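You operate a simulated robot arm through the tools that you are given. There is no shell and no other tool.

You are at the controls of a simulated robot arm. One attempt, no reset.

TASK
At the cabinet panel, switch the truck from mains power to the generator.
Fine: air and bench breakers off before the dial turns, then on again, air first; the generator keeps running.

Only the result counts: the job must be done as asked and must still hold three seconds after the hand-in. Knocking over, shifting, dropping, spilling or breaking anything else fails it.

THE ROBOT
A 6-joint arm with a two-finger parallel gripper, fixed in place. Base frame: the origin is on the floor under the middle of its stand, x ahead of it, y to its left, z up. Lengths are in mm, angles in rad, forces in N, time in s.
With the tool pointing down near the work surface it reaches from about 100 to 620 mm from the base axis. Its first joint turns from -1.152 to 1.152 rad. Payload 2.45 kg.
Tool frame: the origin (TCP) lies between the finger pads and is the grasp point; the fingertips stand 24 mm ahead of it; z points along the fingers, y is the line along which they close. The gripper opens to 68 mm. The fingers are 17 mm wide and 10 mm thick; the gripper's body (40 by 70 mm) begins 41 mm behind the TCP.
Orientation is told as [roll, pitch, yaw] about the base's x, y, z axes, in that order, counted from this pose: with the fingers straight down and closing along the base's y, the tool's x points along the base's -x, its y along +y and its z along -z.

THE INTERFACE
- The arm moves only by the tool servo_tool. Its arguments are lists of equal length, an entry for each row: "offset": the shift along the tool's x, y, z in mm, a list of three; "delta_rot": the turn, a rotation vector about the tool's x, y, z in rad, a list of three; "gripper": the opening in per cent of the stroke, from 0 (shut) to 100 (fully open). In form: {"offset": [[dx, dy, dz], ...], "delta_rot": [[rx, ry, rz], ...], "gripper": [gripper, ...]}. A call has 1 to 20 rows; each row is the pose to reach, as a shift and turn from the pose commanded when the call began, along the tool's axes at that moment. Each row takes 0.2 s and may step no farther than 50 mm and 0.15 rad from the row before; otherwise, or with a gripper value out of range, the whole call is refused. Where a pose cannot be reached the arm comes as near as it can. A force on the tool above 90 N (or 10 N above the force at the start of the call, whichever is more), or a blocked arm, ends the call early, and 0.2 s more pass. The fingers move at their own pace (about 108 mm/s each) and stop on an object; they squeeze with about 40 N. The grip force told is the motor's: it shows also when the fingers shut on nothing. Time passes only in rows, and 0.2 s behind the last, so rows that repeat a pose let the fingers close. The reply holds the time, the measured pose of the TCP, the force on the tool along the base axes, the opening and the grip force, in the units named above and with some noise, with the torque about the TCP (base axes, N m) and any sound that the robot's microphone picked up.
- Cameras (640 x 400 px; columns grow to the right, rows downward): "scene" is fixed at [168.6, 421.7, 1452.3]; the picture's right is [-0.70, -0.72, 0.00], its down [-0.48, 0.47, -0.74] and it looks along [0.53, -0.51, -0.68] (base axes); focal length 331 px, centre (320, 200). "wrist" rides on the gripper at [84, 11, -75] in the tool frame; the picture's right is [-0.13, 0.99, 0.00], its down [-0.60, -0.08, -0.79] and it looks along [-0.79, -0.10, 0.61] (tool axes); focal length 251 px, centre (320, 200). There is no depth. A picture from a camera that has moved, and an enlarged one, comes with that camera's place and axes in the base frame and with its lens.
- grab_frame(camera): a new picture of that camera. No time passes.
- close_up(camera, box): a new picture of the part [left, top, right, bottom] of that camera's present view, enlarged. No time passes.
- job_done(): hands the job in; it is judged then, once.

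Nothing tells you positions but the pictures and the camera data. Unless the task says otherwise, let go and move clear before handing in.

The tools are called after "Request:" as a command line: name --argument value ..., lists and objects as JSON in quotes. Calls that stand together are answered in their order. servo_tool: Moves the arm, as the interface text tells. Its arguments: {"type":"object","properties":{"offset":{"type":"array","items":{"type":"array","items":{"type":"number"}}},"delta_rot":{"type":"array","items":{"type":"array","items":{"type":"number"}}},"gripper":{"type":"array","items":{"type":"number"}}},"required":["offset","delta_rot","gripper"]} The other tools are called the same way: grab_frame (camera) takes a picture; close_up (camera, box) takes an enlarged picture of a part of a camera's view; job_done () hands the job in.

At the start:

```text
t: 0.0
ee_pos: [501.3, -2.7, 975.9]
tcp_rot: [-0.001, 0.001, -0.001]
ft_force: [0.8, -0.3, 1.0]
wrist_torque: [0.01, -0.05, -0.02]
grip_width: 68.2
grip_force: 0.0
```

scene: 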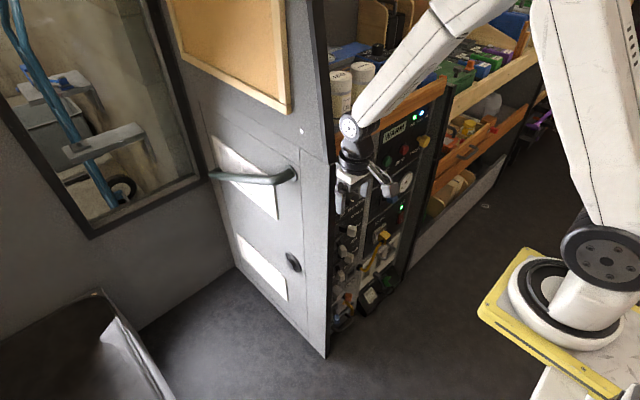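
wrist: 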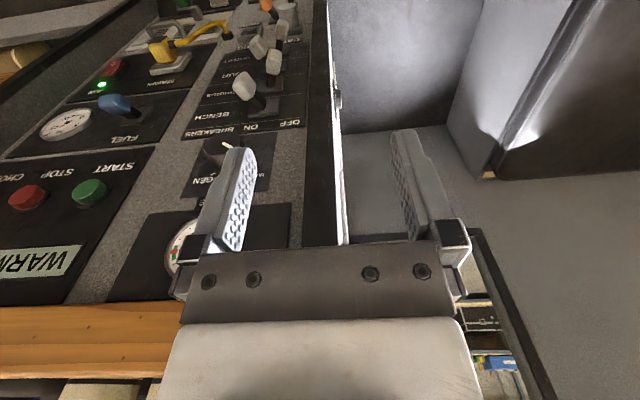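

I see a cabinet panel ahead of the arm with breakers, a mains/generator dial, start/stop buttons and a gauge. I'll take enlarged views before moving anything.

Request:
close_up --camera "scene" --box '[310, 70, 470, 340]'

Request:
close_up --camera "wrist" --box '[0, 0, 340, 210]'

Request:
close_up --camera "wrist" --box '[140, 60, 340, 185]'

```text
1.48 times, centred on (390, 205) of scene
camera zoom: at [168.6, 421.7, 1452.3], right [-0.7, -0.72, 0.0], down [-0.48, 0.47, -0.74], along [0.53, -0.51, -0.68], focal length 491 px, centre (216, 193)
```

zoom: 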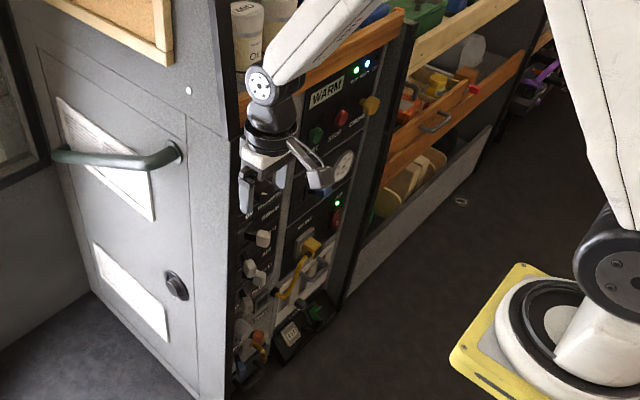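

```text
1.88 times, centred on (170, 105) of wrist
camera zoom: at [417.2, 9.3, 1050.0], right [0.13, 0.99, 0.0], down [0.6, -0.08, 0.79], along [0.79, -0.1, -0.61], focal length 473 px, centre (602, 379)
```

zoom: 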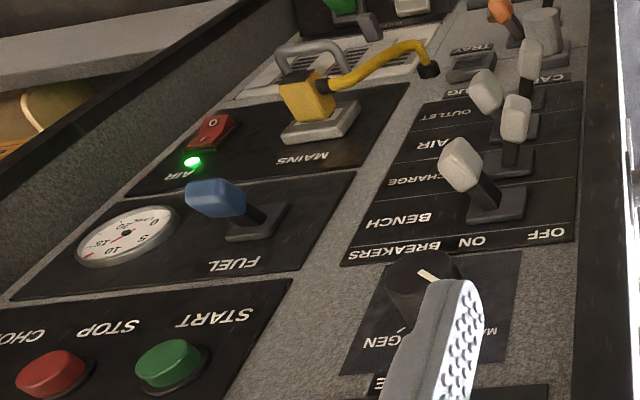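

```text
3.20 times, centred on (240, 122) of wrist
camera zoom: at [417.2, 9.3, 1050.0], right [0.13, 0.99, 0.0], down [0.6, -0.08, 0.79], along [0.79, -0.1, -0.61], focal length 805 px, centre (576, 448)
```

zoom: 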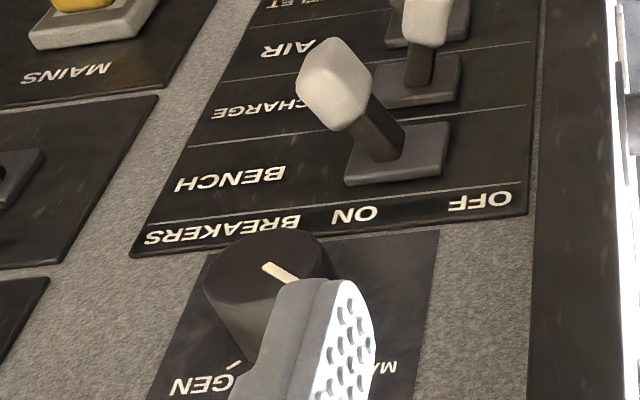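

The panel is a vertical face looking toward the robot (about x ≈ 570–600), and the wrist picture shows it upside-down. I'll back the gripper away from it for a clearer view.

Request:
servo_tool --offset '[[30, 0, 0], [60, 0, 0], [90, 0, 0], [120, -20, 0], [150, -45, 0], [180, -70, 0], [200, -90, 0], [200, -100, 0]]' --delta_rot '[[0, 0, 0], [0, 0, 0], [0, 0, 0], [0, 0, 0], [0, 0, 0], [0, 0, 0], [0, 0, 0], [0, 0, 0]]' --gripper '[100, 100, 100, 100, 100, 100, 100, 100]'

Request:
grab_frame --camera "wrist"

Request:
grab_frame --camera "scene"

```text
t: 1.8
ee_pos: [326.4, -115.4, 975.9]
tcp_rot: [0.0, 0.002, 0.001]
ft_force: [-0.6, -0.1, -0.7]
wrist_torque: [-0.02, -0.01, -0.01]
grip_width: 67.9
grip_force: 0.0
out of reach, approached as far as the arm can: row 6, 7, 8
```

```text
taken
camera wrist: at [241.4, -104.2, 1048.9], right [0.13, 0.99, 0.0], down [0.61, -0.08, 0.79], along [0.79, -0.1, -0.61], focal length 251 px, centre (320, 200)
```

wrist: 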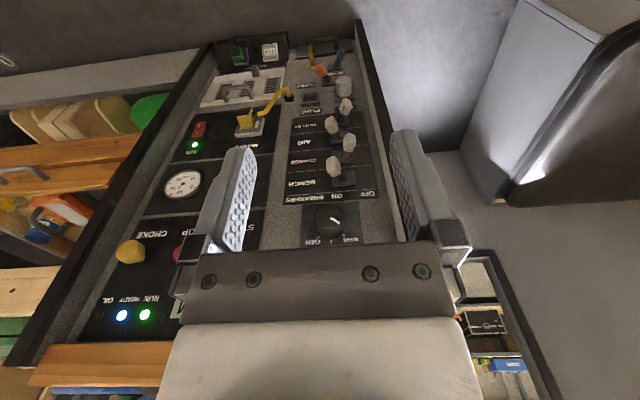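

```text
taken
```

scene: 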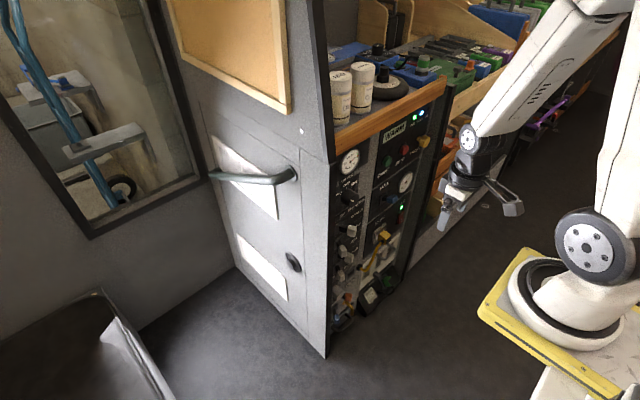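

The panel is now clear of the gripper in the scene view. I'll enlarge both views to read the labels and the lever states.

Request:
close_up --camera "scene" --box '[325, 95, 445, 215]'

Request:
close_up --camera "scene" --box '[325, 200, 425, 340]'

Request:
close_up --camera "wrist" --box '[260, 60, 400, 250]'

Request:
close_up --camera "wrist" --box '[80, 30, 300, 340]'

```text
3.33 times, centred on (385, 155) of scene
camera zoom: at [168.5, 421.7, 1452.3], right [-0.7, -0.72, 0.0], down [-0.48, 0.47, -0.74], along [0.53, -0.51, -0.68], focal length 1104 px, centre (103, 350)
```

zoom: 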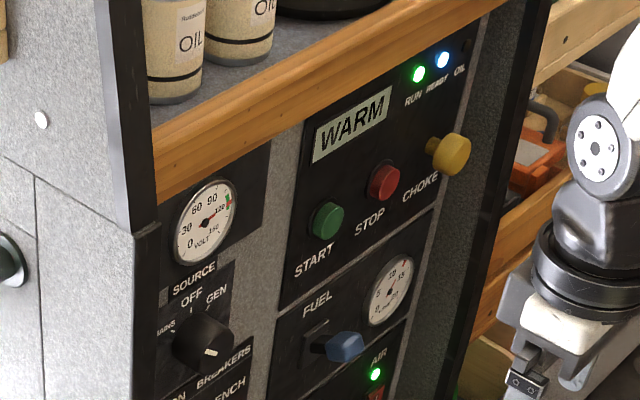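

```text
2.86 times, centred on (375, 270) of scene
camera zoom: at [168.5, 421.7, 1452.3], right [-0.7, -0.72, 0.0], down [-0.48, 0.47, -0.74], along [0.53, -0.51, -0.68], focal length 947 px, centre (163, 0)
```

zoom: 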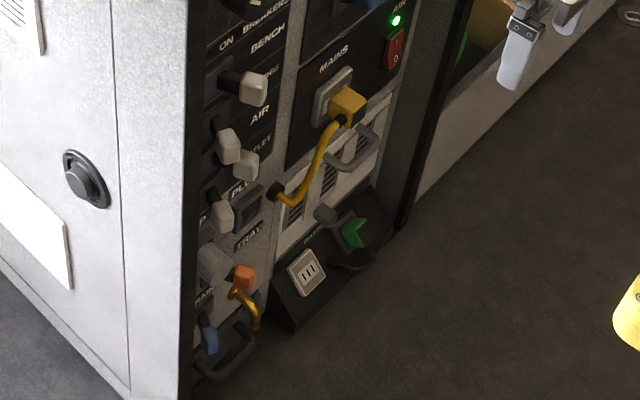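

```text
2.11 times, centred on (330, 155) of wrist
camera zoom: at [241.4, -104.2, 1048.9], right [0.13, 0.99, 0.0], down [0.61, -0.08, 0.79], along [0.79, -0.1, -0.61], focal length 529 px, centre (299, 295)
```

zoom: 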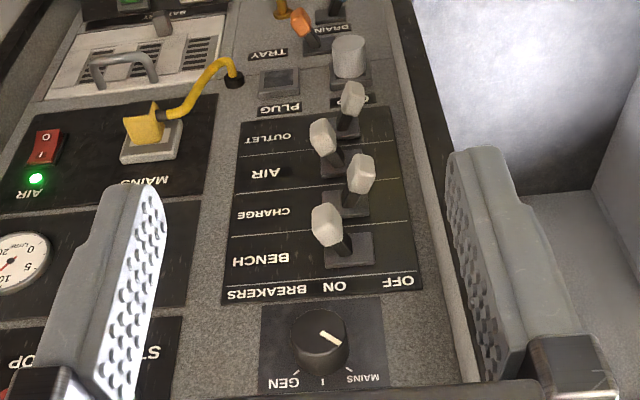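

```text
1.29 times, centred on (190, 185) of wrist
camera zoom: at [241.4, -104.2, 1048.9], right [0.13, 0.99, 0.0], down [0.61, -0.08, 0.79], along [0.79, -0.1, -0.61], focal length 324 px, centre (488, 219)
```

zoom: 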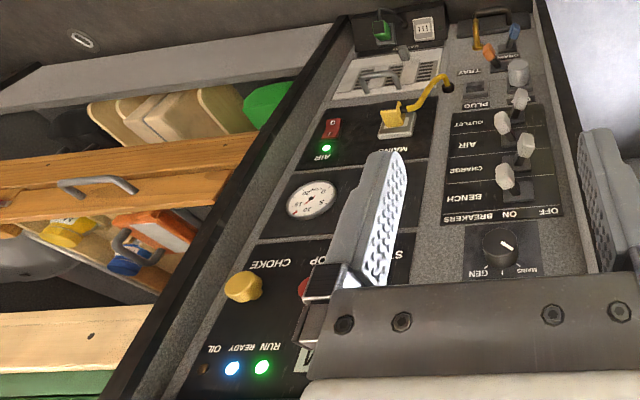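

Breakers: BENCH and AIR are ON (levers to the right, −y), CHARGE and OUTLET are OFF, the SOURCE dial points to MAINS, and the generator shows RUN and READY. I place the panel at x≈629, the BENCH lever at y≈-107, z≈701, AIR at z≈570 and the dial axis near y≈-133, z≈818. I'll now swing the tool horizontal to face the panel, staying well clear of it.

Request:
servo_tool --offset '[[-20, -5, 10], [-40, -10, 20], [-60, -10, 30], [-80, -10, 40], [-95, -10, 50], [-105, -10, 60], [-110, -10, 70], [-110, -10, 80], [-110, -10, 90], [-110, -10, 100], [-110, -10, 110], [-110, -10, 120]]' --delta_rot '[[0, 0, 0], [0, -0.1428, 0], [0, -0.2856, 0], [0, -0.4284, 0], [0, -0.5712, 0], [0, -0.714, 0], [0, -0.8568, 0], [0, -0.9996, 0], [0, -1.1424, 0], [0, -1.2852, 0], [0, -1.428, 0], [0, -1.5708, 0]]' --gripper '[100, 100, 100, 100, 100, 100, 100, 50, 0, 0, 0, 0]'

Request:
grab_frame --camera "wrist"

Request:
grab_frame --camera "scene"

```text
t: 4.4
ee_pos: [543.1, -111.1, 883.7]
tcp_rot: [1.455, -1.363, -1.416]
ft_force: [0.0, 0.7, -0.2]
wrist_torque: [0.0, 0.01, -0.08]
grip_width: 0.0
grip_force: 23.7
out of reach, approached as far as the arm can: row 3, 4, 5, 6, 7, 8, 9, 10, 11, 12
```

```text
taken
camera wrist: at [463.8, -85.8, 803.3], right [-0.03, 0.94, 0.33], down [-0.77, -0.23, 0.59], along [0.64, -0.24, 0.73], focal length 251 px, centre (320, 200)
```

wrist: 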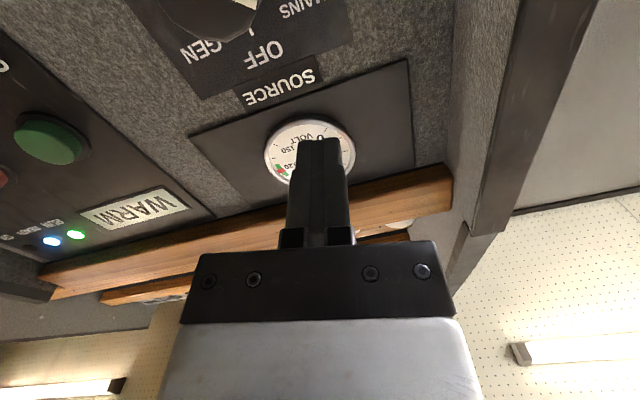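

```text
taken
```

scene: 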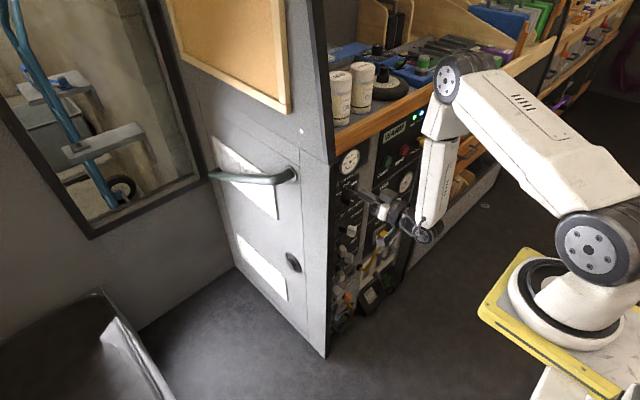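

The tool now faces the panel, with its tip about 60 mm off, but the arm could only get near the pose I asked for, so it sits slightly rolled. A zero move will show what pose is being held.

Request:
servo_tool --offset '[[0, 0, 0]]' --delta_rot '[[0, 0, 0]]' --gripper '[0]'

Request:
close_up --camera "scene" --box '[325, 130, 465, 280]'

```text
t: 4.8
ee_pos: [541.8, -108.4, 882.6]
tcp_rot: [1.461, -1.361, -1.42]
ft_force: [0.6, 0.0, -0.8]
wrist_torque: [0.0, 0.01, 0.0]
grip_width: 0.0
grip_force: 23.5
```

```text
2.67 times, centred on (395, 205) of scene
camera zoom: at [168.5, 421.7, 1452.3], right [-0.7, -0.72, 0.0], down [-0.48, 0.47, -0.74], along [0.53, -0.51, -0.68], focal length 884 px, centre (120, 187)
```

zoom: 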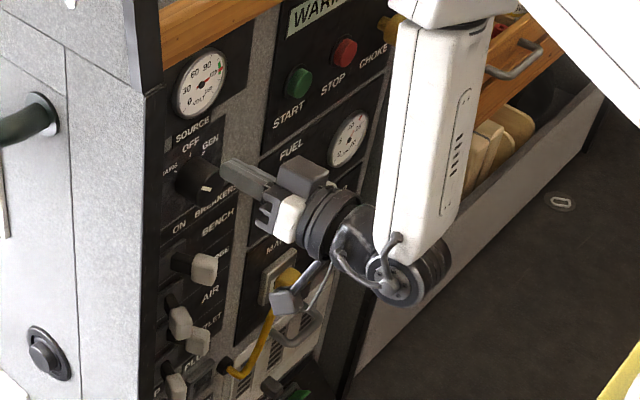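

The arm holds its actual pose, so each call starts from where it really is. I'll take out the small roll first, staying at this stand-off.

Request:
servo_tool --offset '[[0, 0, 0], [0, 0, 0], [0, 0, 0]]' --delta_rot '[[0.022, -0.012, -0.105], [0.044, -0.0235, -0.209], [0.044, -0.0235, -0.209]]' --gripper '[0, 0, 0]'

Request:
grab_frame --camera "wrist"

```text
t: 5.6
ee_pos: [541.6, -109.2, 882.9]
tcp_rot: [1.46, -1.362, -1.417]
ft_force: [-0.4, 0.3, -0.3]
wrist_torque: [-0.01, 0.01, 0.01]
grip_width: 0.1
grip_force: 23.3
out of reach, approached as far as the arm can: row 1, 2, 3
```

```text
taken
camera wrist: at [463.5, -84.5, 803.7], right [-0.03, 0.94, 0.33], down [-0.77, -0.24, 0.59], along [0.64, -0.24, 0.73], focal length 251 px, centre (320, 200)
```

wrist: 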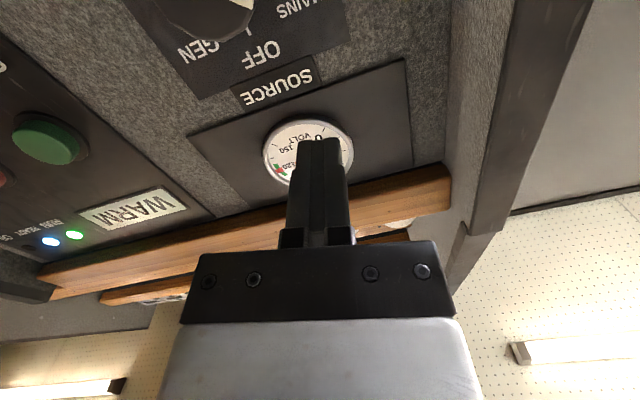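

The arm is at a limit of its workspace here, so the turn was refused. I'll move a little forward, where only the flat volt meter is in front of the tip, and correct the roll there.

Request:
servo_tool --offset '[[0, 0, 8], [0, 0, 16], [0, 0, 16], [0, 0, 16]]' --delta_rot '[[0, 0, 0], [0.022, -0.012, -0.105], [0.044, -0.0235, -0.209], [0.044, -0.0235, -0.209]]' --gripper '[0, 0, 0, 0]'

Request:
grab_frame --camera "scene"

```text
t: 6.6
ee_pos: [566.8, -109.4, 886.1]
tcp_rot: [1.454, -1.396, -1.425]
ft_force: [0.4, 0.0, 0.4]
wrist_torque: [-0.03, 0.0, 0.0]
grip_width: 0.0
grip_force: 23.4
out of reach, approached as far as the arm can: row 2, 3, 4
```

```text
taken
```

scene: 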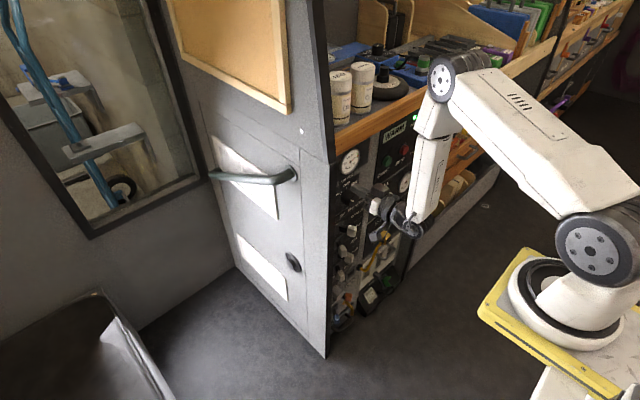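

The arm base sits high (about z≈1000), so poses lower on the panel should be easier to reach. I'll move sideways into the free corridor at y≈-185, between the breaker column and the generator column, go down there, and then remove the roll.

Request:
servo_tool --offset '[[-6.9, -39.4, -1.2], [-13.1, -74.8, -2.3], [21.4, -80.9, -1.6], [55.9, -86.9, -0.9], [90.3, -93.0, -0.2], [90.3, -93.0, -0.2], [90.3, -93.0, -0.2]]' --delta_rot '[[0, 0, 0], [0, 0, 0], [0, 0, 0], [0, 0, 0], [0, 0, 0], [0.016, -0.01, -0.087], [0.031, -0.02, -0.173]]' --gripper '[0, 0, 0, 0, 0, 0, 0]'

Request:
grab_frame --camera "wrist"

Request:
close_up --camera "scene" --box '[325, 130, 465, 280]'

```text
t: 8.2
ee_pos: [569.6, -187.8, 782.3]
tcp_rot: [1.453, -1.432, -1.429]
ft_force: [-0.3, -0.1, -0.5]
wrist_torque: [0.0, -0.01, -0.01]
grip_width: 0.1
grip_force: 23.2
out of reach, approached as far as the arm can: row 6, 7
```

```text
taken
camera wrist: at [492.1, -166.4, 699.3], right [-0.02, 0.96, 0.26], down [-0.78, -0.18, 0.6], along [0.63, -0.19, 0.75], focal length 251 px, centre (320, 200)
```

wrist: 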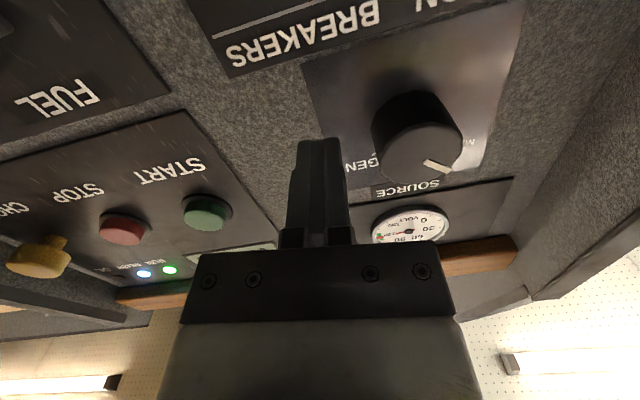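

```text
2.67 times, centred on (395, 205) of scene
camera zoom: at [168.6, 421.7, 1452.3], right [-0.7, -0.72, 0.0], down [-0.48, 0.47, -0.74], along [0.53, -0.51, -0.68], focal length 884 px, centre (120, 187)
```

zoom: 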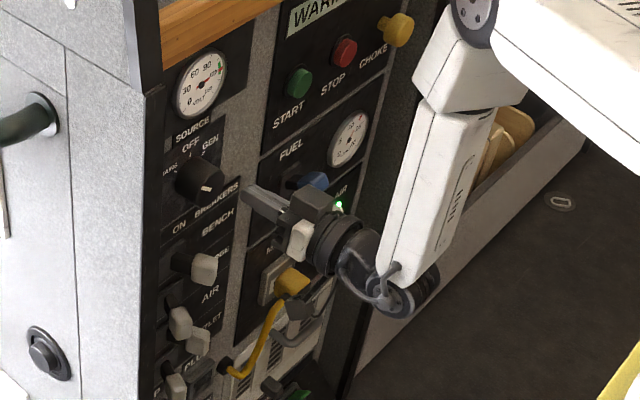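

The arm is at (570, -188, 782) with the tool facing the panel and a harmless 0.14 rad of roll. From these views I place the dial cap at about (607, -133, 811). Next I go straight down this free corridor to the AIR row and look again there.

Request:
servo_tool --offset '[[39.6, -5.5, 0.65], [79.2, -11, 1.3], [118.8, -16.5, 1.95], [158.5, -22, 2.6], [188.2, -26.1, 3.1], [210, -29.1, 3.5], [210, -29.1, 3.5]]' --delta_rot '[[0, 0, 0], [0, 0, 0], [0, 0, 0], [0, 0, 0], [0, 0, 0], [0, 0, 0], [0, 0, 0]]' --gripper '[0, 0, 0, 0, 0, 0, 0]'

Request:
grab_frame --camera "wrist"

Request:
close_up --camera "scene" --box '[325, 190, 445, 310]'

```text
t: 9.5
ee_pos: [607.3, -211.5, 630.9]
tcp_rot: [1.694, -1.451, -1.655]
ft_force: [-66.7, 8.7, 6.0]
wrist_torque: [-0.04, 0.21, -0.14]
grip_width: 0.2
grip_force: 24.3
out of reach, approached as far as the arm can: row 6
stopped in row 6: the force on the tool passed its limit at 206 N (the readings are from after the stop); the commanded pose is now the measured one
```

```text
taken
camera wrist: at [531.5, -192.6, 547.1], right [-0.04, 0.97, 0.25], down [-0.8, -0.18, 0.58], along [0.6, -0.17, 0.78], focal length 251 px, centre (320, 200)
```

wrist: 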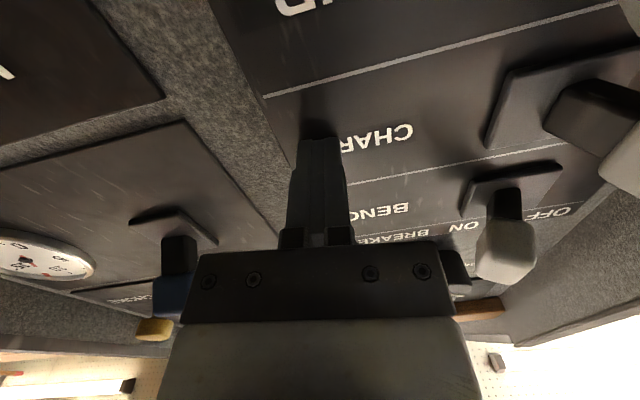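

```text
3.33 times, centred on (385, 250) of scene
camera zoom: at [170.7, 420.7, 1452.3], right [-0.7, -0.72, 0.0], down [-0.48, 0.47, -0.74], along [0.53, -0.51, -0.68], focal length 1104 px, centre (103, 33)
```

zoom: 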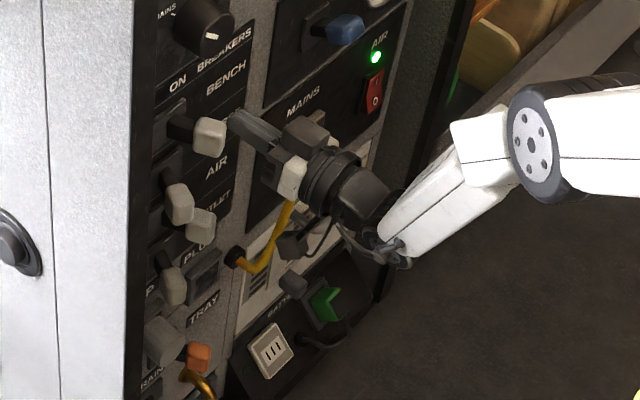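

The solver diverted at the edge of its reach and the fingertip pressed on the bare panel, which puts the face at x≈630. I'm backing straight off now and will then check that nothing was disturbed.

Request:
servo_tool --offset '[[0, 0.4, -10], [-0.2, 0.8, -20], [-0.3, 1.2, -30], [-0.4, 1.6, -40]]' --delta_rot '[[0, 0, 0], [0, 0, 0], [0, 0, 0], [0, 0, 0]]' --gripper '[0, 0, 0, 0]'

Request:
grab_frame --camera "wrist"

Request:
grab_frame --camera "scene"

```text
t: 10.5
ee_pos: [566.9, -210.8, 633.5]
tcp_rot: [1.735, -1.454, -1.698]
ft_force: [0.4, -0.1, 0.6]
wrist_torque: [0.03, -0.03, -0.02]
grip_width: 0.3
grip_force: 23.1
```

```text
taken
camera wrist: at [491.2, -192.6, 548.0], right [-0.04, 0.97, 0.24], down [-0.8, -0.18, 0.58], along [0.6, -0.17, 0.78], focal length 251 px, centre (320, 200)
```

wrist: 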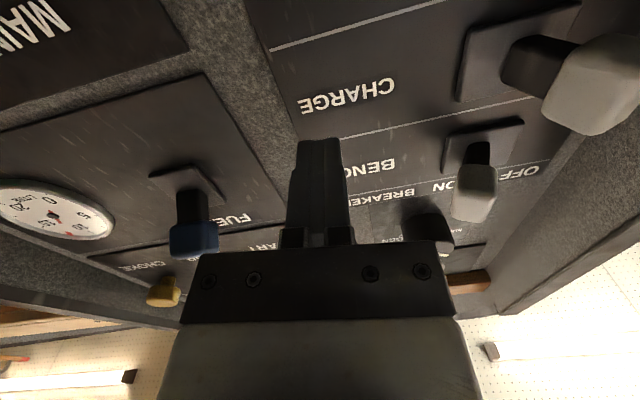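

```text
taken
```

scene: 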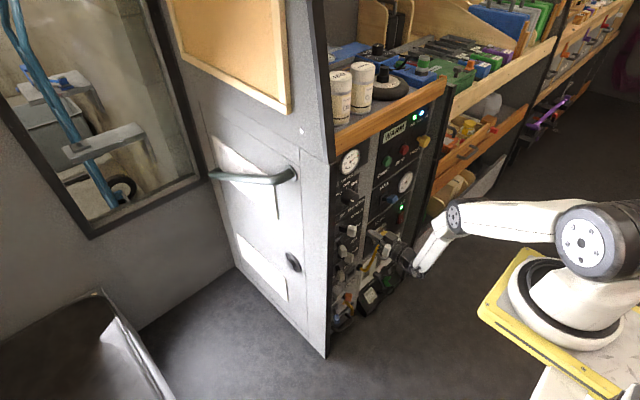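

The retreat worked: the arm is at (567, -211, 633), force is back to zero, and the levers and lights look unchanged. Horizontal reach runs out just above the AIR row, so I'll back off further and tilt the tool about 30° downward, which keeps the wrist higher. AIR's knob should be near (590, -125, 566).

Request:
servo_tool --offset '[[-1, 7, -13], [-2, 14, -26], [-3, 21, -26], [-3.9, 27.6, -26], [-3.9, 27.6, -26]]' --delta_rot '[[0, 0, 0], [0.0166, 0.135, -0.0258], [0.0332, 0.27, -0.0516], [0.0498, 0.405, -0.0774], [0.0664, 0.5399, -0.1033]]' --gripper '[0, 0, 0, 0, 0]'

Request:
grab_frame --camera "wrist"

```text
t: 11.7
ee_pos: [570.1, -211.2, 626.7]
tcp_rot: [0.051, -1.041, -0.037]
ft_force: [1.1, -0.4, 0.1]
wrist_torque: [0.01, 0.02, -0.03]
grip_width: 0.1
grip_force: 23.3
out of reach, approached as far as the arm can: row 3, 4, 5
```

```text
taken
camera wrist: at [461.5, -199.1, 590.4], right [0.06, 0.99, 0.14], down [-0.38, -0.11, 0.92], along [0.92, -0.1, 0.37], focal length 251 px, centre (320, 200)
```

wrist: 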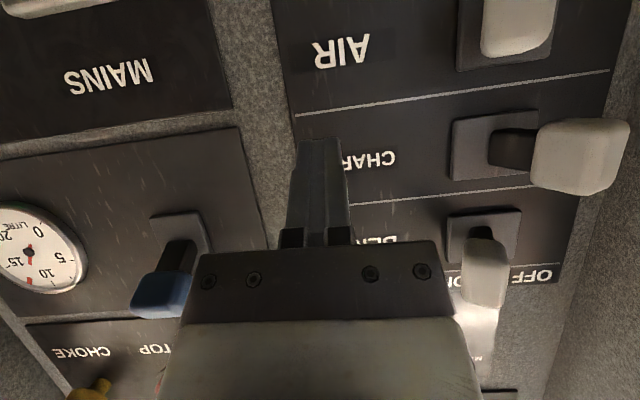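

The 30° tilt is reached with almost no roll, though the tip stayed at (570, -211, 627). I'll retry the shift in small steps to see how freely the arm moves in this orientation.

Request:
servo_tool --offset '[[3.5, 8.4, -5.6], [7, 16.8, -11.2], [10.6, 25.1, -16.8], [10.6, 25.1, -16.8]]' --delta_rot '[[0, 0, 0], [0, 0, 0], [0, 0, 0], [0, 0, 0]]' --gripper '[0, 0, 0, 0]'

```text
t: 12.7
ee_pos: [571.8, -204.2, 613.7]
tcp_rot: [0.041, -1.044, -0.026]
ft_force: [1.1, -0.7, 0.7]
wrist_torque: [0.01, -0.01, 0.01]
grip_width: 0.0
grip_force: 23.6
out of reach, approached as far as the arm can: row 1, 2, 3, 4
```

The arm again ended off the asked pose, at (572, -204, 614). I'll look at the arm's posture to understand what limits it.

Request:
grab_frame --camera "scene"

Request:
close_up --camera "scene" --box '[340, 150, 640, 340]'

Request:
grab_frame --camera "wrist"

```text
taken
```

scene: 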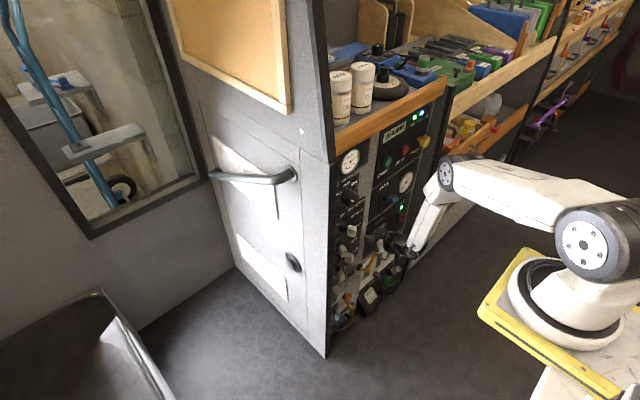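

```text
2.11 times, centred on (490, 245) of scene
camera zoom: at [168.6, 421.7, 1452.3], right [-0.7, -0.72, 0.0], down [-0.48, 0.47, -0.74], along [0.53, -0.51, -0.68], focal length 698 px, centre (-38, 105)
```

zoom: 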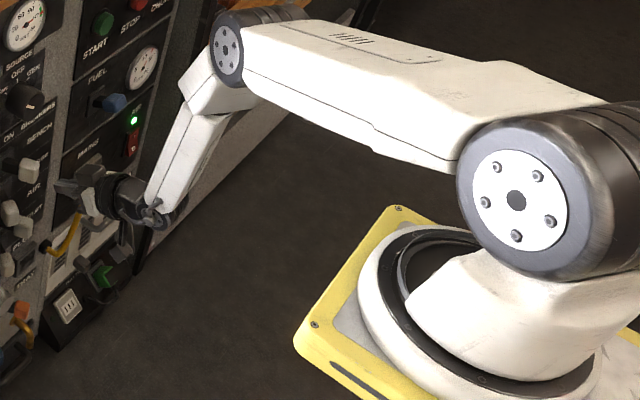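

```text
taken
camera wrist: at [464.6, -193.6, 576.9], right [0.06, 0.99, 0.13], down [-0.38, -0.1, 0.92], along [0.92, -0.1, 0.37], focal length 251 px, centre (320, 200)
```

wrist: 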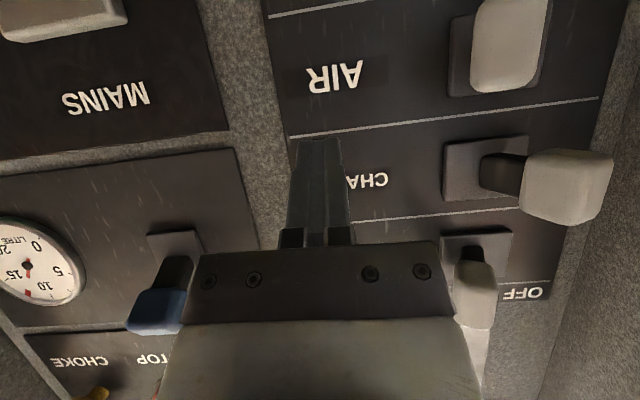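

The arm's base looks to be around x≈110, z≈1010, so the AIR row is near the bottom of its reach and I'll need small, checked steps. Next I drift down and left toward the AIR row, stopping well short of the lever.

Request:
servo_tool --offset '[[7, 9.5, 4], [14, 19, 8], [21, 28.5, 12], [21, 28.5, 12]]' --delta_rot '[[0, 0, 0], [0, 0, 0], [0, 0, 0], [0, 0, 0]]' --gripper '[0, 0, 0, 0]'

```text
t: 13.7
ee_pos: [581.2, -183.7, 582.1]
tcp_rot: [0.016, -1.047, -0.01]
ft_force: [-0.7, -0.1, 0.4]
wrist_torque: [0.01, 0.01, -0.02]
grip_width: 0.0
grip_force: 23.8
out of reach, approached as far as the arm can: row 1, 2, 3, 4
```

The limit seems to be a joint that blocks rolling one way, because each deviation also came with a change in roll. I'll test rolling the tool the other way (positive about its axis), which doesn't matter for pushing a lever with closed fingers.

Request:
servo_tool --offset '[[0, 0, 0], [0, 0, 0], [0, 0, 0], [0, 0, 0]]' --delta_rot '[[0, 0, 0.14], [0, 0, 0.28], [0, 0, 0.42], [0, 0, 0.42]]' --gripper '[0, 0, 0, 0]'

```text
t: 14.7
ee_pos: [582.2, -183.6, 582.0]
tcp_rot: [0.619, -0.91, -0.73]
ft_force: [0.0, 0.0, 0.2]
wrist_torque: [-0.01, -0.02, 0.01]
grip_width: 0.0
grip_force: 23.4
```

Rolling that way works with no deviation, so the limit is on the roll joint only. I now step to just right of the AIR lever, about (581, -165, 572), without touching it.

Request:
servo_tool --offset '[[8, 6.6, 2.1], [16, 13.2, 4.2], [16, 13.2, 4.2]]' --delta_rot '[[0, 0, 0], [0, 0, 0], [0, 0, 0]]' --gripper '[0, 0, 0]'

Request:
grab_frame --camera "wrist"

Request:
close_up --camera "scene" --box '[325, 190, 445, 310]'

```text
t: 15.5
ee_pos: [582.3, -165.2, 572.1]
tcp_rot: [0.616, -0.911, -0.729]
ft_force: [0.4, -0.9, -0.1]
wrist_torque: [0.01, -0.01, 0.0]
grip_width: 0.0
grip_force: 23.5
```

```text
taken
camera wrist: at [479.4, -120.8, 546.8], right [0.26, 0.85, 0.45], down [-0.43, -0.32, 0.85], along [0.87, -0.41, 0.28], focal length 251 px, centre (320, 200)
```

wrist: 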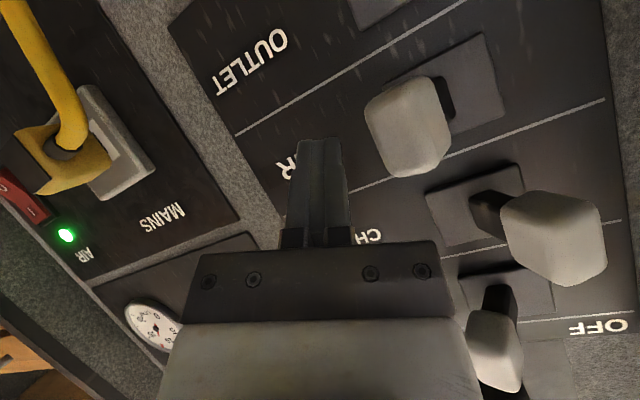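

```text
3.33 times, centred on (385, 250) of scene
camera zoom: at [168.5, 421.7, 1452.3], right [-0.7, -0.72, 0.0], down [-0.48, 0.47, -0.74], along [0.53, -0.51, -0.68], focal length 1104 px, centre (103, 33)
```

zoom: 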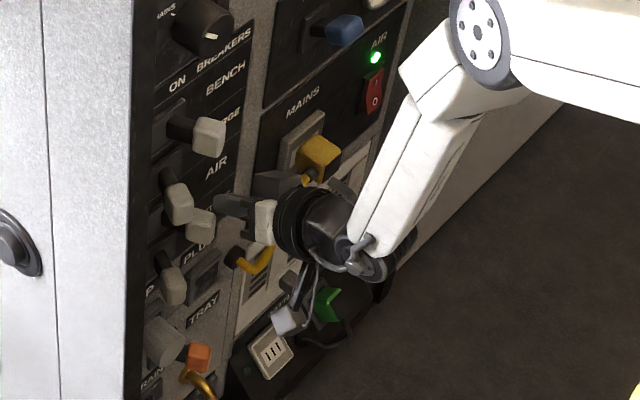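

Everything lines up: the AIR knob measures (590, -124, 567), with the fingertip about 14 mm to its right. I'll ease back 8 mm for clearance to the CHARGE lever, then push AIR to the left (OFF).

Request:
servo_tool --offset '[[3.7, -1.6, -6.9], [7.75, 7.5, -6.9], [11.85, 16.6, -6.9], [15.1, 23.9, -6.85], [18.4, 31.2, -6.8], [21.7, 38.5, -6.8], [23.3, 42.2, -6.8]]' --delta_rot '[[0, 0, 0], [0, 0, 0], [0, 0, 0], [0, 0, 0], [0, 0, 0], [0, 0, 0], [0, 0, 0]]' --gripper '[0, 0, 0, 0, 0, 0, 0]'

Request:
grab_frame --camera "wrist"

Request:
close_up --camera "scene" --box '[325, 190, 445, 310]'

```text
t: 17.1
ee_pos: [572.8, -117.5, 571.8]
tcp_rot: [0.616, -0.91, -0.729]
ft_force: [0.4, 0.2, 0.2]
wrist_torque: [0.0, 0.04, 0.01]
grip_width: 0.1
grip_force: 23.7
```

```text
taken
camera wrist: at [471.5, -72.3, 546.4], right [0.26, 0.85, 0.45], down [-0.43, -0.32, 0.85], along [0.87, -0.41, 0.28], focal length 251 px, centre (320, 200)
```

wrist: 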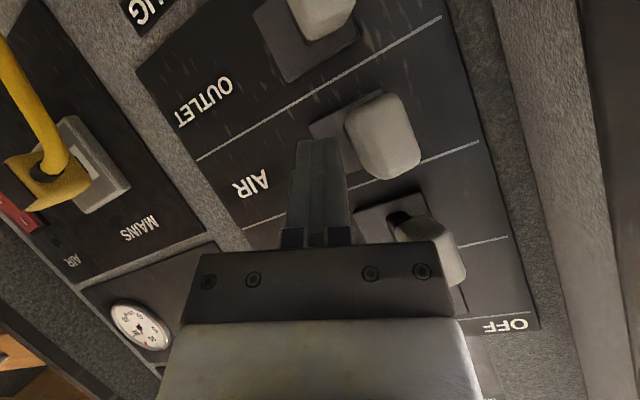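

```text
3.33 times, centred on (385, 250) of scene
camera zoom: at [168.6, 421.7, 1452.3], right [-0.7, -0.72, 0.0], down [-0.48, 0.47, -0.74], along [0.53, -0.51, -0.68], focal length 1104 px, centre (103, 33)
```

zoom: 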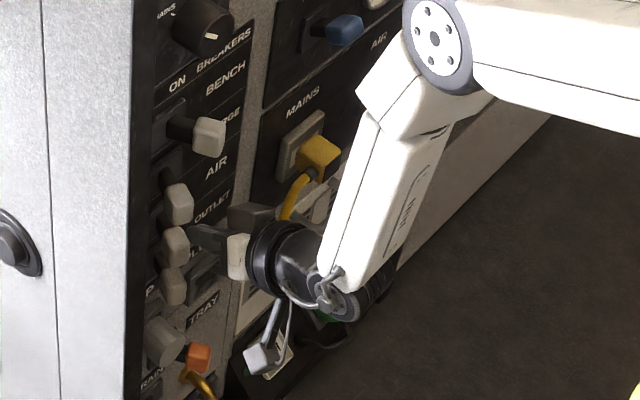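

AIR is now OFF: its lever is left and the green AIR lamp went out. I'll withdraw to the right and rise to the BENCH row, staying at y≈-165, clear of the levers.

Request:
servo_tool --offset '[[-6.5, -14.6, 0], [-13.1, -29.2, -0.1], [-19.6, -43.8, -0.2], [-45.7, -32.05, -16.7], [-71.7, -20.3, -33.2], [-97.8, -8.6, -49.7], [-123.9, 3.2, -66.2], [-123.9, 3.2, -66.2]]' --delta_rot '[[0, 0, 0], [0, 0, 0], [0, 0, 0], [0, 0, 0], [0, 0, 0], [0, 0, 0], [0, 0, 0], [0, 0, 0]]' --gripper '[0, 0, 0, 0, 0, 0, 0, 0]'

Request:
grab_frame --camera "wrist"

Request:
close_up --camera "scene" --box '[325, 170, 445, 310]'

```text
t: 18.9
ee_pos: [572.9, -164.3, 706.3]
tcp_rot: [0.615, -0.911, -0.728]
ft_force: [-0.2, -0.5, 0.0]
wrist_torque: [-0.01, 0.02, 0.0]
grip_width: 0.0
grip_force: 24.0
```

```text
taken
camera wrist: at [471.4, -120.7, 679.7], right [0.26, 0.85, 0.45], down [-0.43, -0.32, 0.85], along [0.87, -0.41, 0.28], focal length 251 px, centre (320, 200)
```

wrist: 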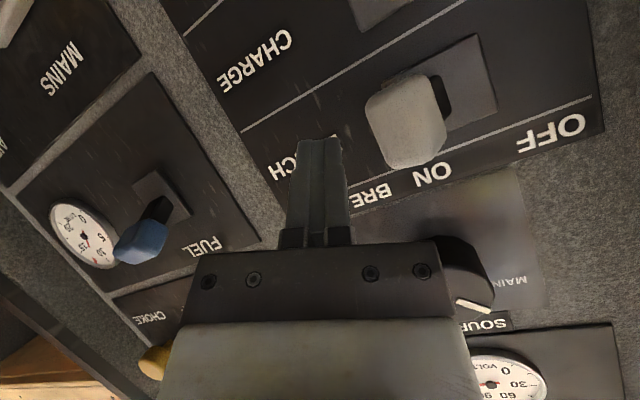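

```text
2.86 times, centred on (385, 240) of scene
camera zoom: at [168.6, 421.7, 1452.3], right [-0.7, -0.72, 0.0], down [-0.48, 0.47, -0.74], along [0.53, -0.51, -0.68], focal length 947 px, centre (134, 86)
```

zoom: 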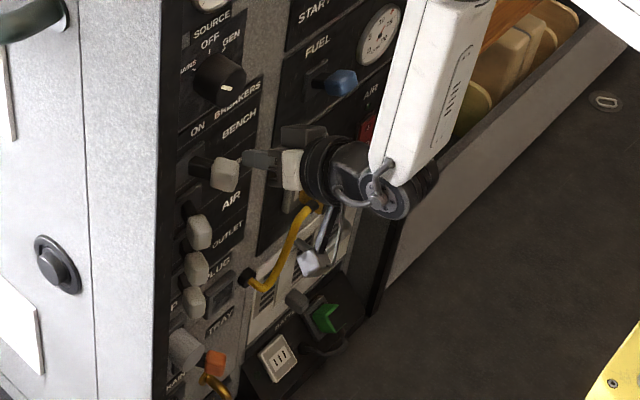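

The BENCH knob measures (590, -123, 698) and the tip is lined up beside it as it was for AIR. I now push BENCH to OFF.

Request:
servo_tool --offset '[[4.1, 9.1, 0], [7.4, 16.4, 0.1], [10.6, 23.7, 0.1], [13.9, 31, 0.1], [17.2, 38.3, 0.15], [19.2, 42.9, 0.2]]' --delta_rot '[[0, 0, 0], [0, 0, 0], [0, 0, 0], [0, 0, 0], [0, 0, 0], [0, 0, 0]]' --gripper '[0, 0, 0, 0, 0, 0]'

Request:
grab_frame --camera "wrist"

Request:
close_up --camera "scene" --box '[325, 95, 445, 310]'

```text
t: 20.3
ee_pos: [573.7, -116.9, 705.2]
tcp_rot: [0.618, -0.913, -0.727]
ft_force: [0.4, 0.9, -0.4]
wrist_torque: [0.01, 0.02, 0.0]
grip_width: 0.1
grip_force: 23.9
```

```text
taken
camera wrist: at [471.3, -73.0, 678.7], right [0.26, 0.85, 0.45], down [-0.43, -0.32, 0.85], along [0.87, -0.41, 0.28], focal length 251 px, centre (320, 200)
```

wrist: 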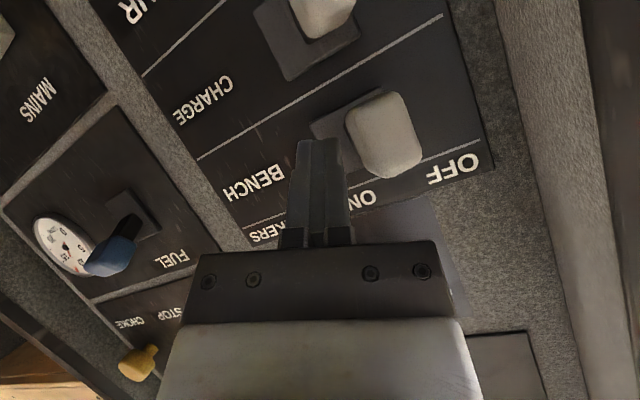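

```text
1.86 times, centred on (385, 202) of scene
camera zoom: at [168.6, 421.7, 1452.3], right [-0.7, -0.72, 0.0], down [-0.48, 0.47, -0.74], along [0.53, -0.51, -0.68], focal length 616 px, centre (199, 195)
```

zoom: 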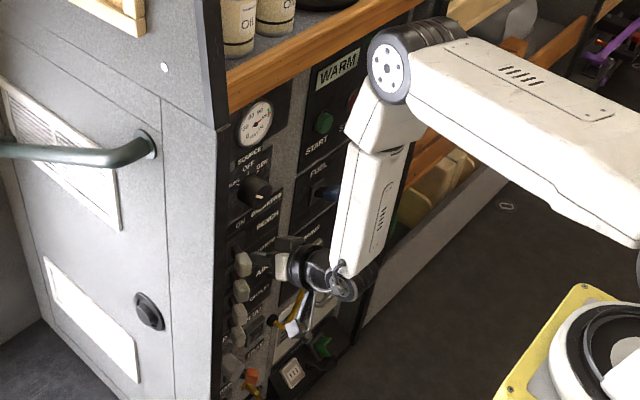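

BENCH is OFF too, with CHARGE and OUTLET untouched. Next I move off the lever, rise to dial height and level the tool about 45 mm short of the dial.

Request:
servo_tool --offset '[[-6.1, -13.7, 0], [-31.9, -3.1, -21.9], [-57.2, 8.3, -43.8], [-83.8, 20.3, -65.2], [-83.8, 20.3, -65.2], [-83.8, 20.3, -65.2]]' --delta_rot '[[0, 0, 0], [-0.0532, -0.1186, -0.0005], [-0.1064, -0.2373, -0.0009], [-0.1596, -0.3559, -0.0014], [-0.2143, -0.4778, -0.0019], [-0.2143, -0.4778, -0.0019]]' --gripper '[0, 0, 0, 0, 0, 0]'

Request:
grab_frame --camera "wrist"

Request:
close_up --camera "scene" --box '[325, 95, 445, 310]'

```text
t: 21.7
ee_pos: [558.7, -132.5, 810.7]
tcp_rot: [1.574, -1.153, -1.572]
ft_force: [0.0, 0.3, 0.7]
wrist_torque: [-0.01, -0.03, -0.01]
grip_width: 0.0
grip_force: 23.3
```

```text
taken
camera wrist: at [482.8, -89.0, 737.5], right [0.0, 0.85, 0.52], down [-0.79, -0.32, 0.52], along [0.61, -0.41, 0.68], focal length 251 px, centre (320, 200)
```

wrist: 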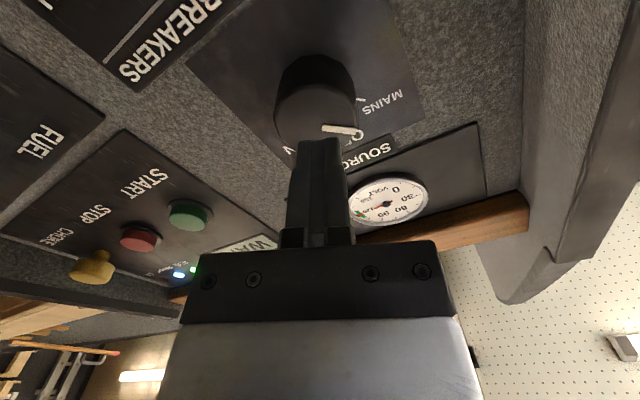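

```text
1.86 times, centred on (385, 202) of scene
camera zoom: at [168.6, 421.7, 1452.3], right [-0.7, -0.72, 0.0], down [-0.48, 0.47, -0.74], along [0.53, -0.51, -0.68], focal length 616 px, centre (199, 195)
```

zoom: 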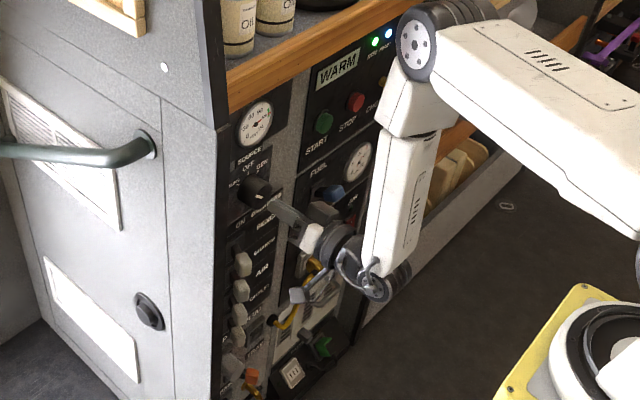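

The tool is level at (559, -132.5, 811) facing the dial. I'll zoom in on the dial to fix its centre and pointer.

Request:
close_up --camera "wrist" --box '[240, 30, 440, 155]'

Request:
close_up --camera "scene" --box '[330, 165, 390, 215]'

```text
3.20 times, centred on (340, 92) of wrist
camera zoom: at [482.8, -89.0, 737.5], right [0.0, 0.85, 0.52], down [-0.79, -0.32, 0.52], along [0.61, -0.41, 0.68], focal length 805 px, centre (256, 544)
```

zoom: 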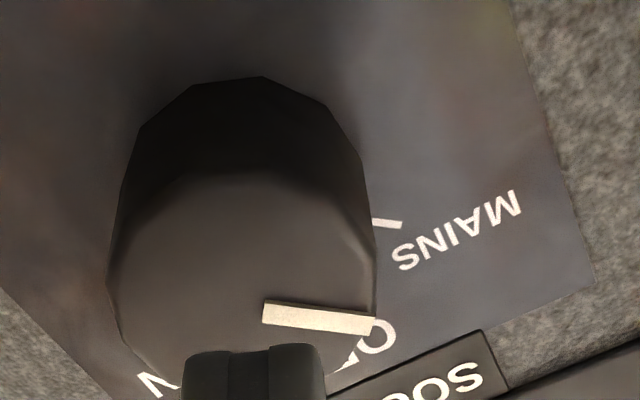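

```text
8.00 times, centred on (360, 190) of scene
camera zoom: at [168.6, 421.7, 1452.3], right [-0.7, -0.72, 0.0], down [-0.48, 0.47, -0.74], along [0.53, -0.51, -0.68], focal length 2651 px, centre (0, 280)
```

zoom: 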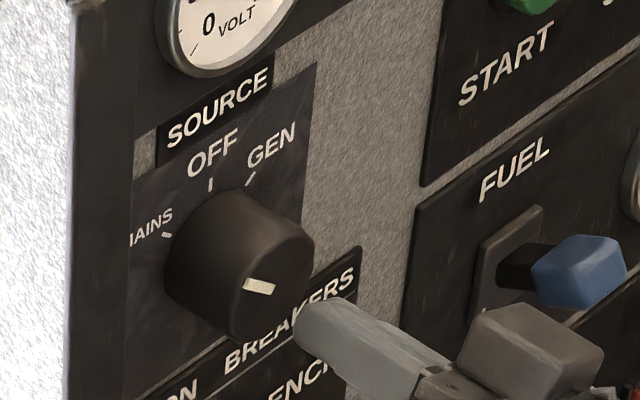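

The dial is about 46 mm across and its cap is near x≈600. Its axis is about y≈-132, z≈811, and the tick marks put MAINS and GEN at ±45°, so it needs roughly a quarter turn clockwise. I'll first test in free air that the wrist can roll that far, opening the fingers as it goes.

Request:
servo_tool --offset '[[0, 0, 0], [0, 0, 0], [0, 0, 0], [0, 0, 0], [0, 0, 0], [0, 0, 0], [0, 0, 0], [0, 0, 0], [0, 0, 0], [0, 0, 0], [0, 0, 0], [0, 0, 0]]' --delta_rot '[[0, 0, 0.145], [0, 0, 0.29], [0, 0, 0.435], [0, 0, 0.58], [0, 0, 0.725], [0, 0, 0.87], [0, 0, 1.015], [0, 0, 1.16], [0, 0, 1.305], [0, 0, 1.45], [0, 0, 1.595], [0, 0, 1.7]]' --gripper '[0, 0, 0, 0, 0, 0, 50, 100, 100, 100, 100, 100]'

Request:
grab_frame --camera "wrist"

Request:
grab_frame --camera "scene"

```text
t: 24.3
ee_pos: [560.4, -133.9, 810.9]
tcp_rot: [1.57, 0.549, -1.567]
ft_force: [0.5, -0.2, -0.2]
wrist_torque: [0.02, 0.01, -0.02]
grip_width: 68.0
grip_force: 0.1
```

```text
taken
camera wrist: at [483.3, -67.5, 862.7], right [0.0, -0.63, 0.78], down [-0.79, -0.48, -0.38], along [0.61, -0.61, -0.5], focal length 251 px, centre (320, 200)
```

wrist: 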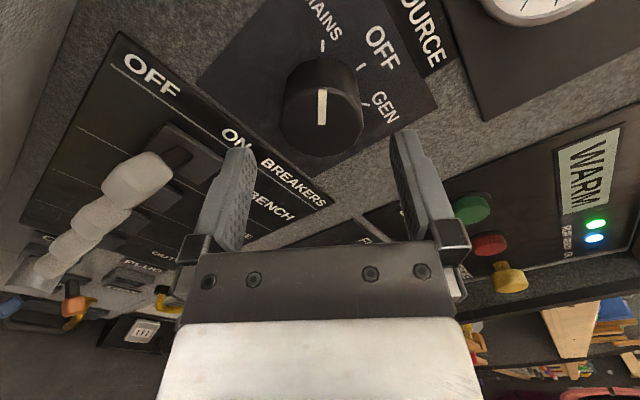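

```text
taken
```

scene: 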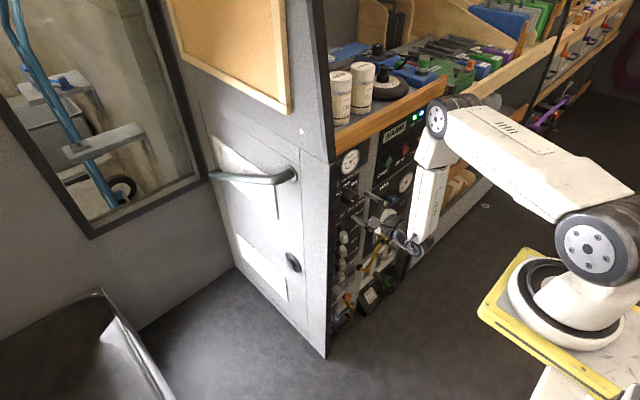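

The wrist rolls freely that far, and this view shows all four breakers OFF and the dial clearly. One close-up will give me its centre.

Request:
close_up --camera "wrist" --box '[240, 10, 440, 170]'

```text
2.50 times, centred on (340, 90) of wrist
camera zoom: at [483.3, -67.5, 862.7], right [0.0, -0.63, 0.78], down [-0.79, -0.48, -0.38], along [0.61, -0.61, -0.5], focal length 629 px, centre (270, 475)
```

zoom: 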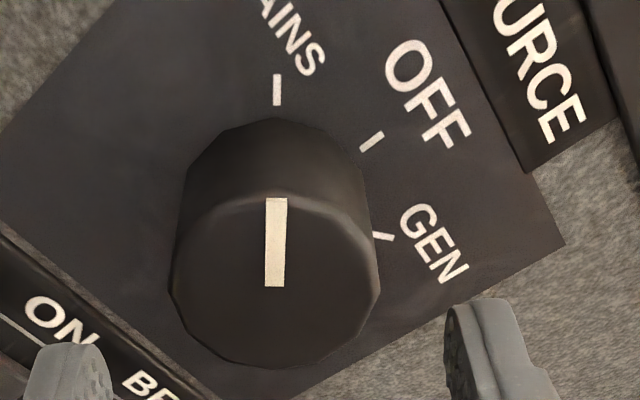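

The dial centre measures about y≈-134.5, z≈809, with the cap at x≈606 and the mark pointing exactly at MAINS. I'll roll back to the start angle with the fingers open, then advance around the knob.

Request:
servo_tool --offset '[[0, 0, 0], [0, 0, 0], [0, 0, 0], [0, 0, 0], [0, 0, 0], [0, 0, 0], [0, 0, 0], [0, 0, 0], [0, 0, 0], [0, 0, 0], [0, 0, 0], [0, 0, 0], [0, 0, 0]]' --delta_rot '[[0, 0, -0.145], [0, 0, -0.29], [0, 0, -0.435], [0, 0, -0.58], [0, 0, -0.725], [0, 0, -0.87], [0, 0, -1.015], [0, 0, -1.16], [0, 0, -1.305], [0, 0, -1.45], [0, 0, -1.595], [0, 0, -1.7], [0, 0, -1.7]]' --gripper '[100, 100, 100, 100, 100, 100, 100, 100, 100, 100, 100, 100, 100]'

Request:
grab_frame --camera "wrist"

```text
t: 27.1
ee_pos: [560.1, -134.1, 809.5]
tcp_rot: [1.57, -1.153, -1.568]
ft_force: [-0.5, 0.4, 0.4]
wrist_torque: [0.01, 0.01, -0.01]
grip_width: 68.1
grip_force: 0.1
```

```text
taken
camera wrist: at [483.2, -89.4, 737.0], right [0.0, 0.85, 0.52], down [-0.79, -0.32, 0.52], along [0.61, -0.41, 0.68], focal length 251 px, centre (320, 200)
```

wrist: 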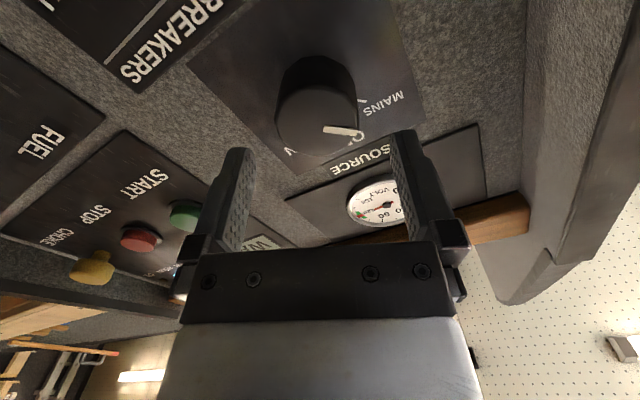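

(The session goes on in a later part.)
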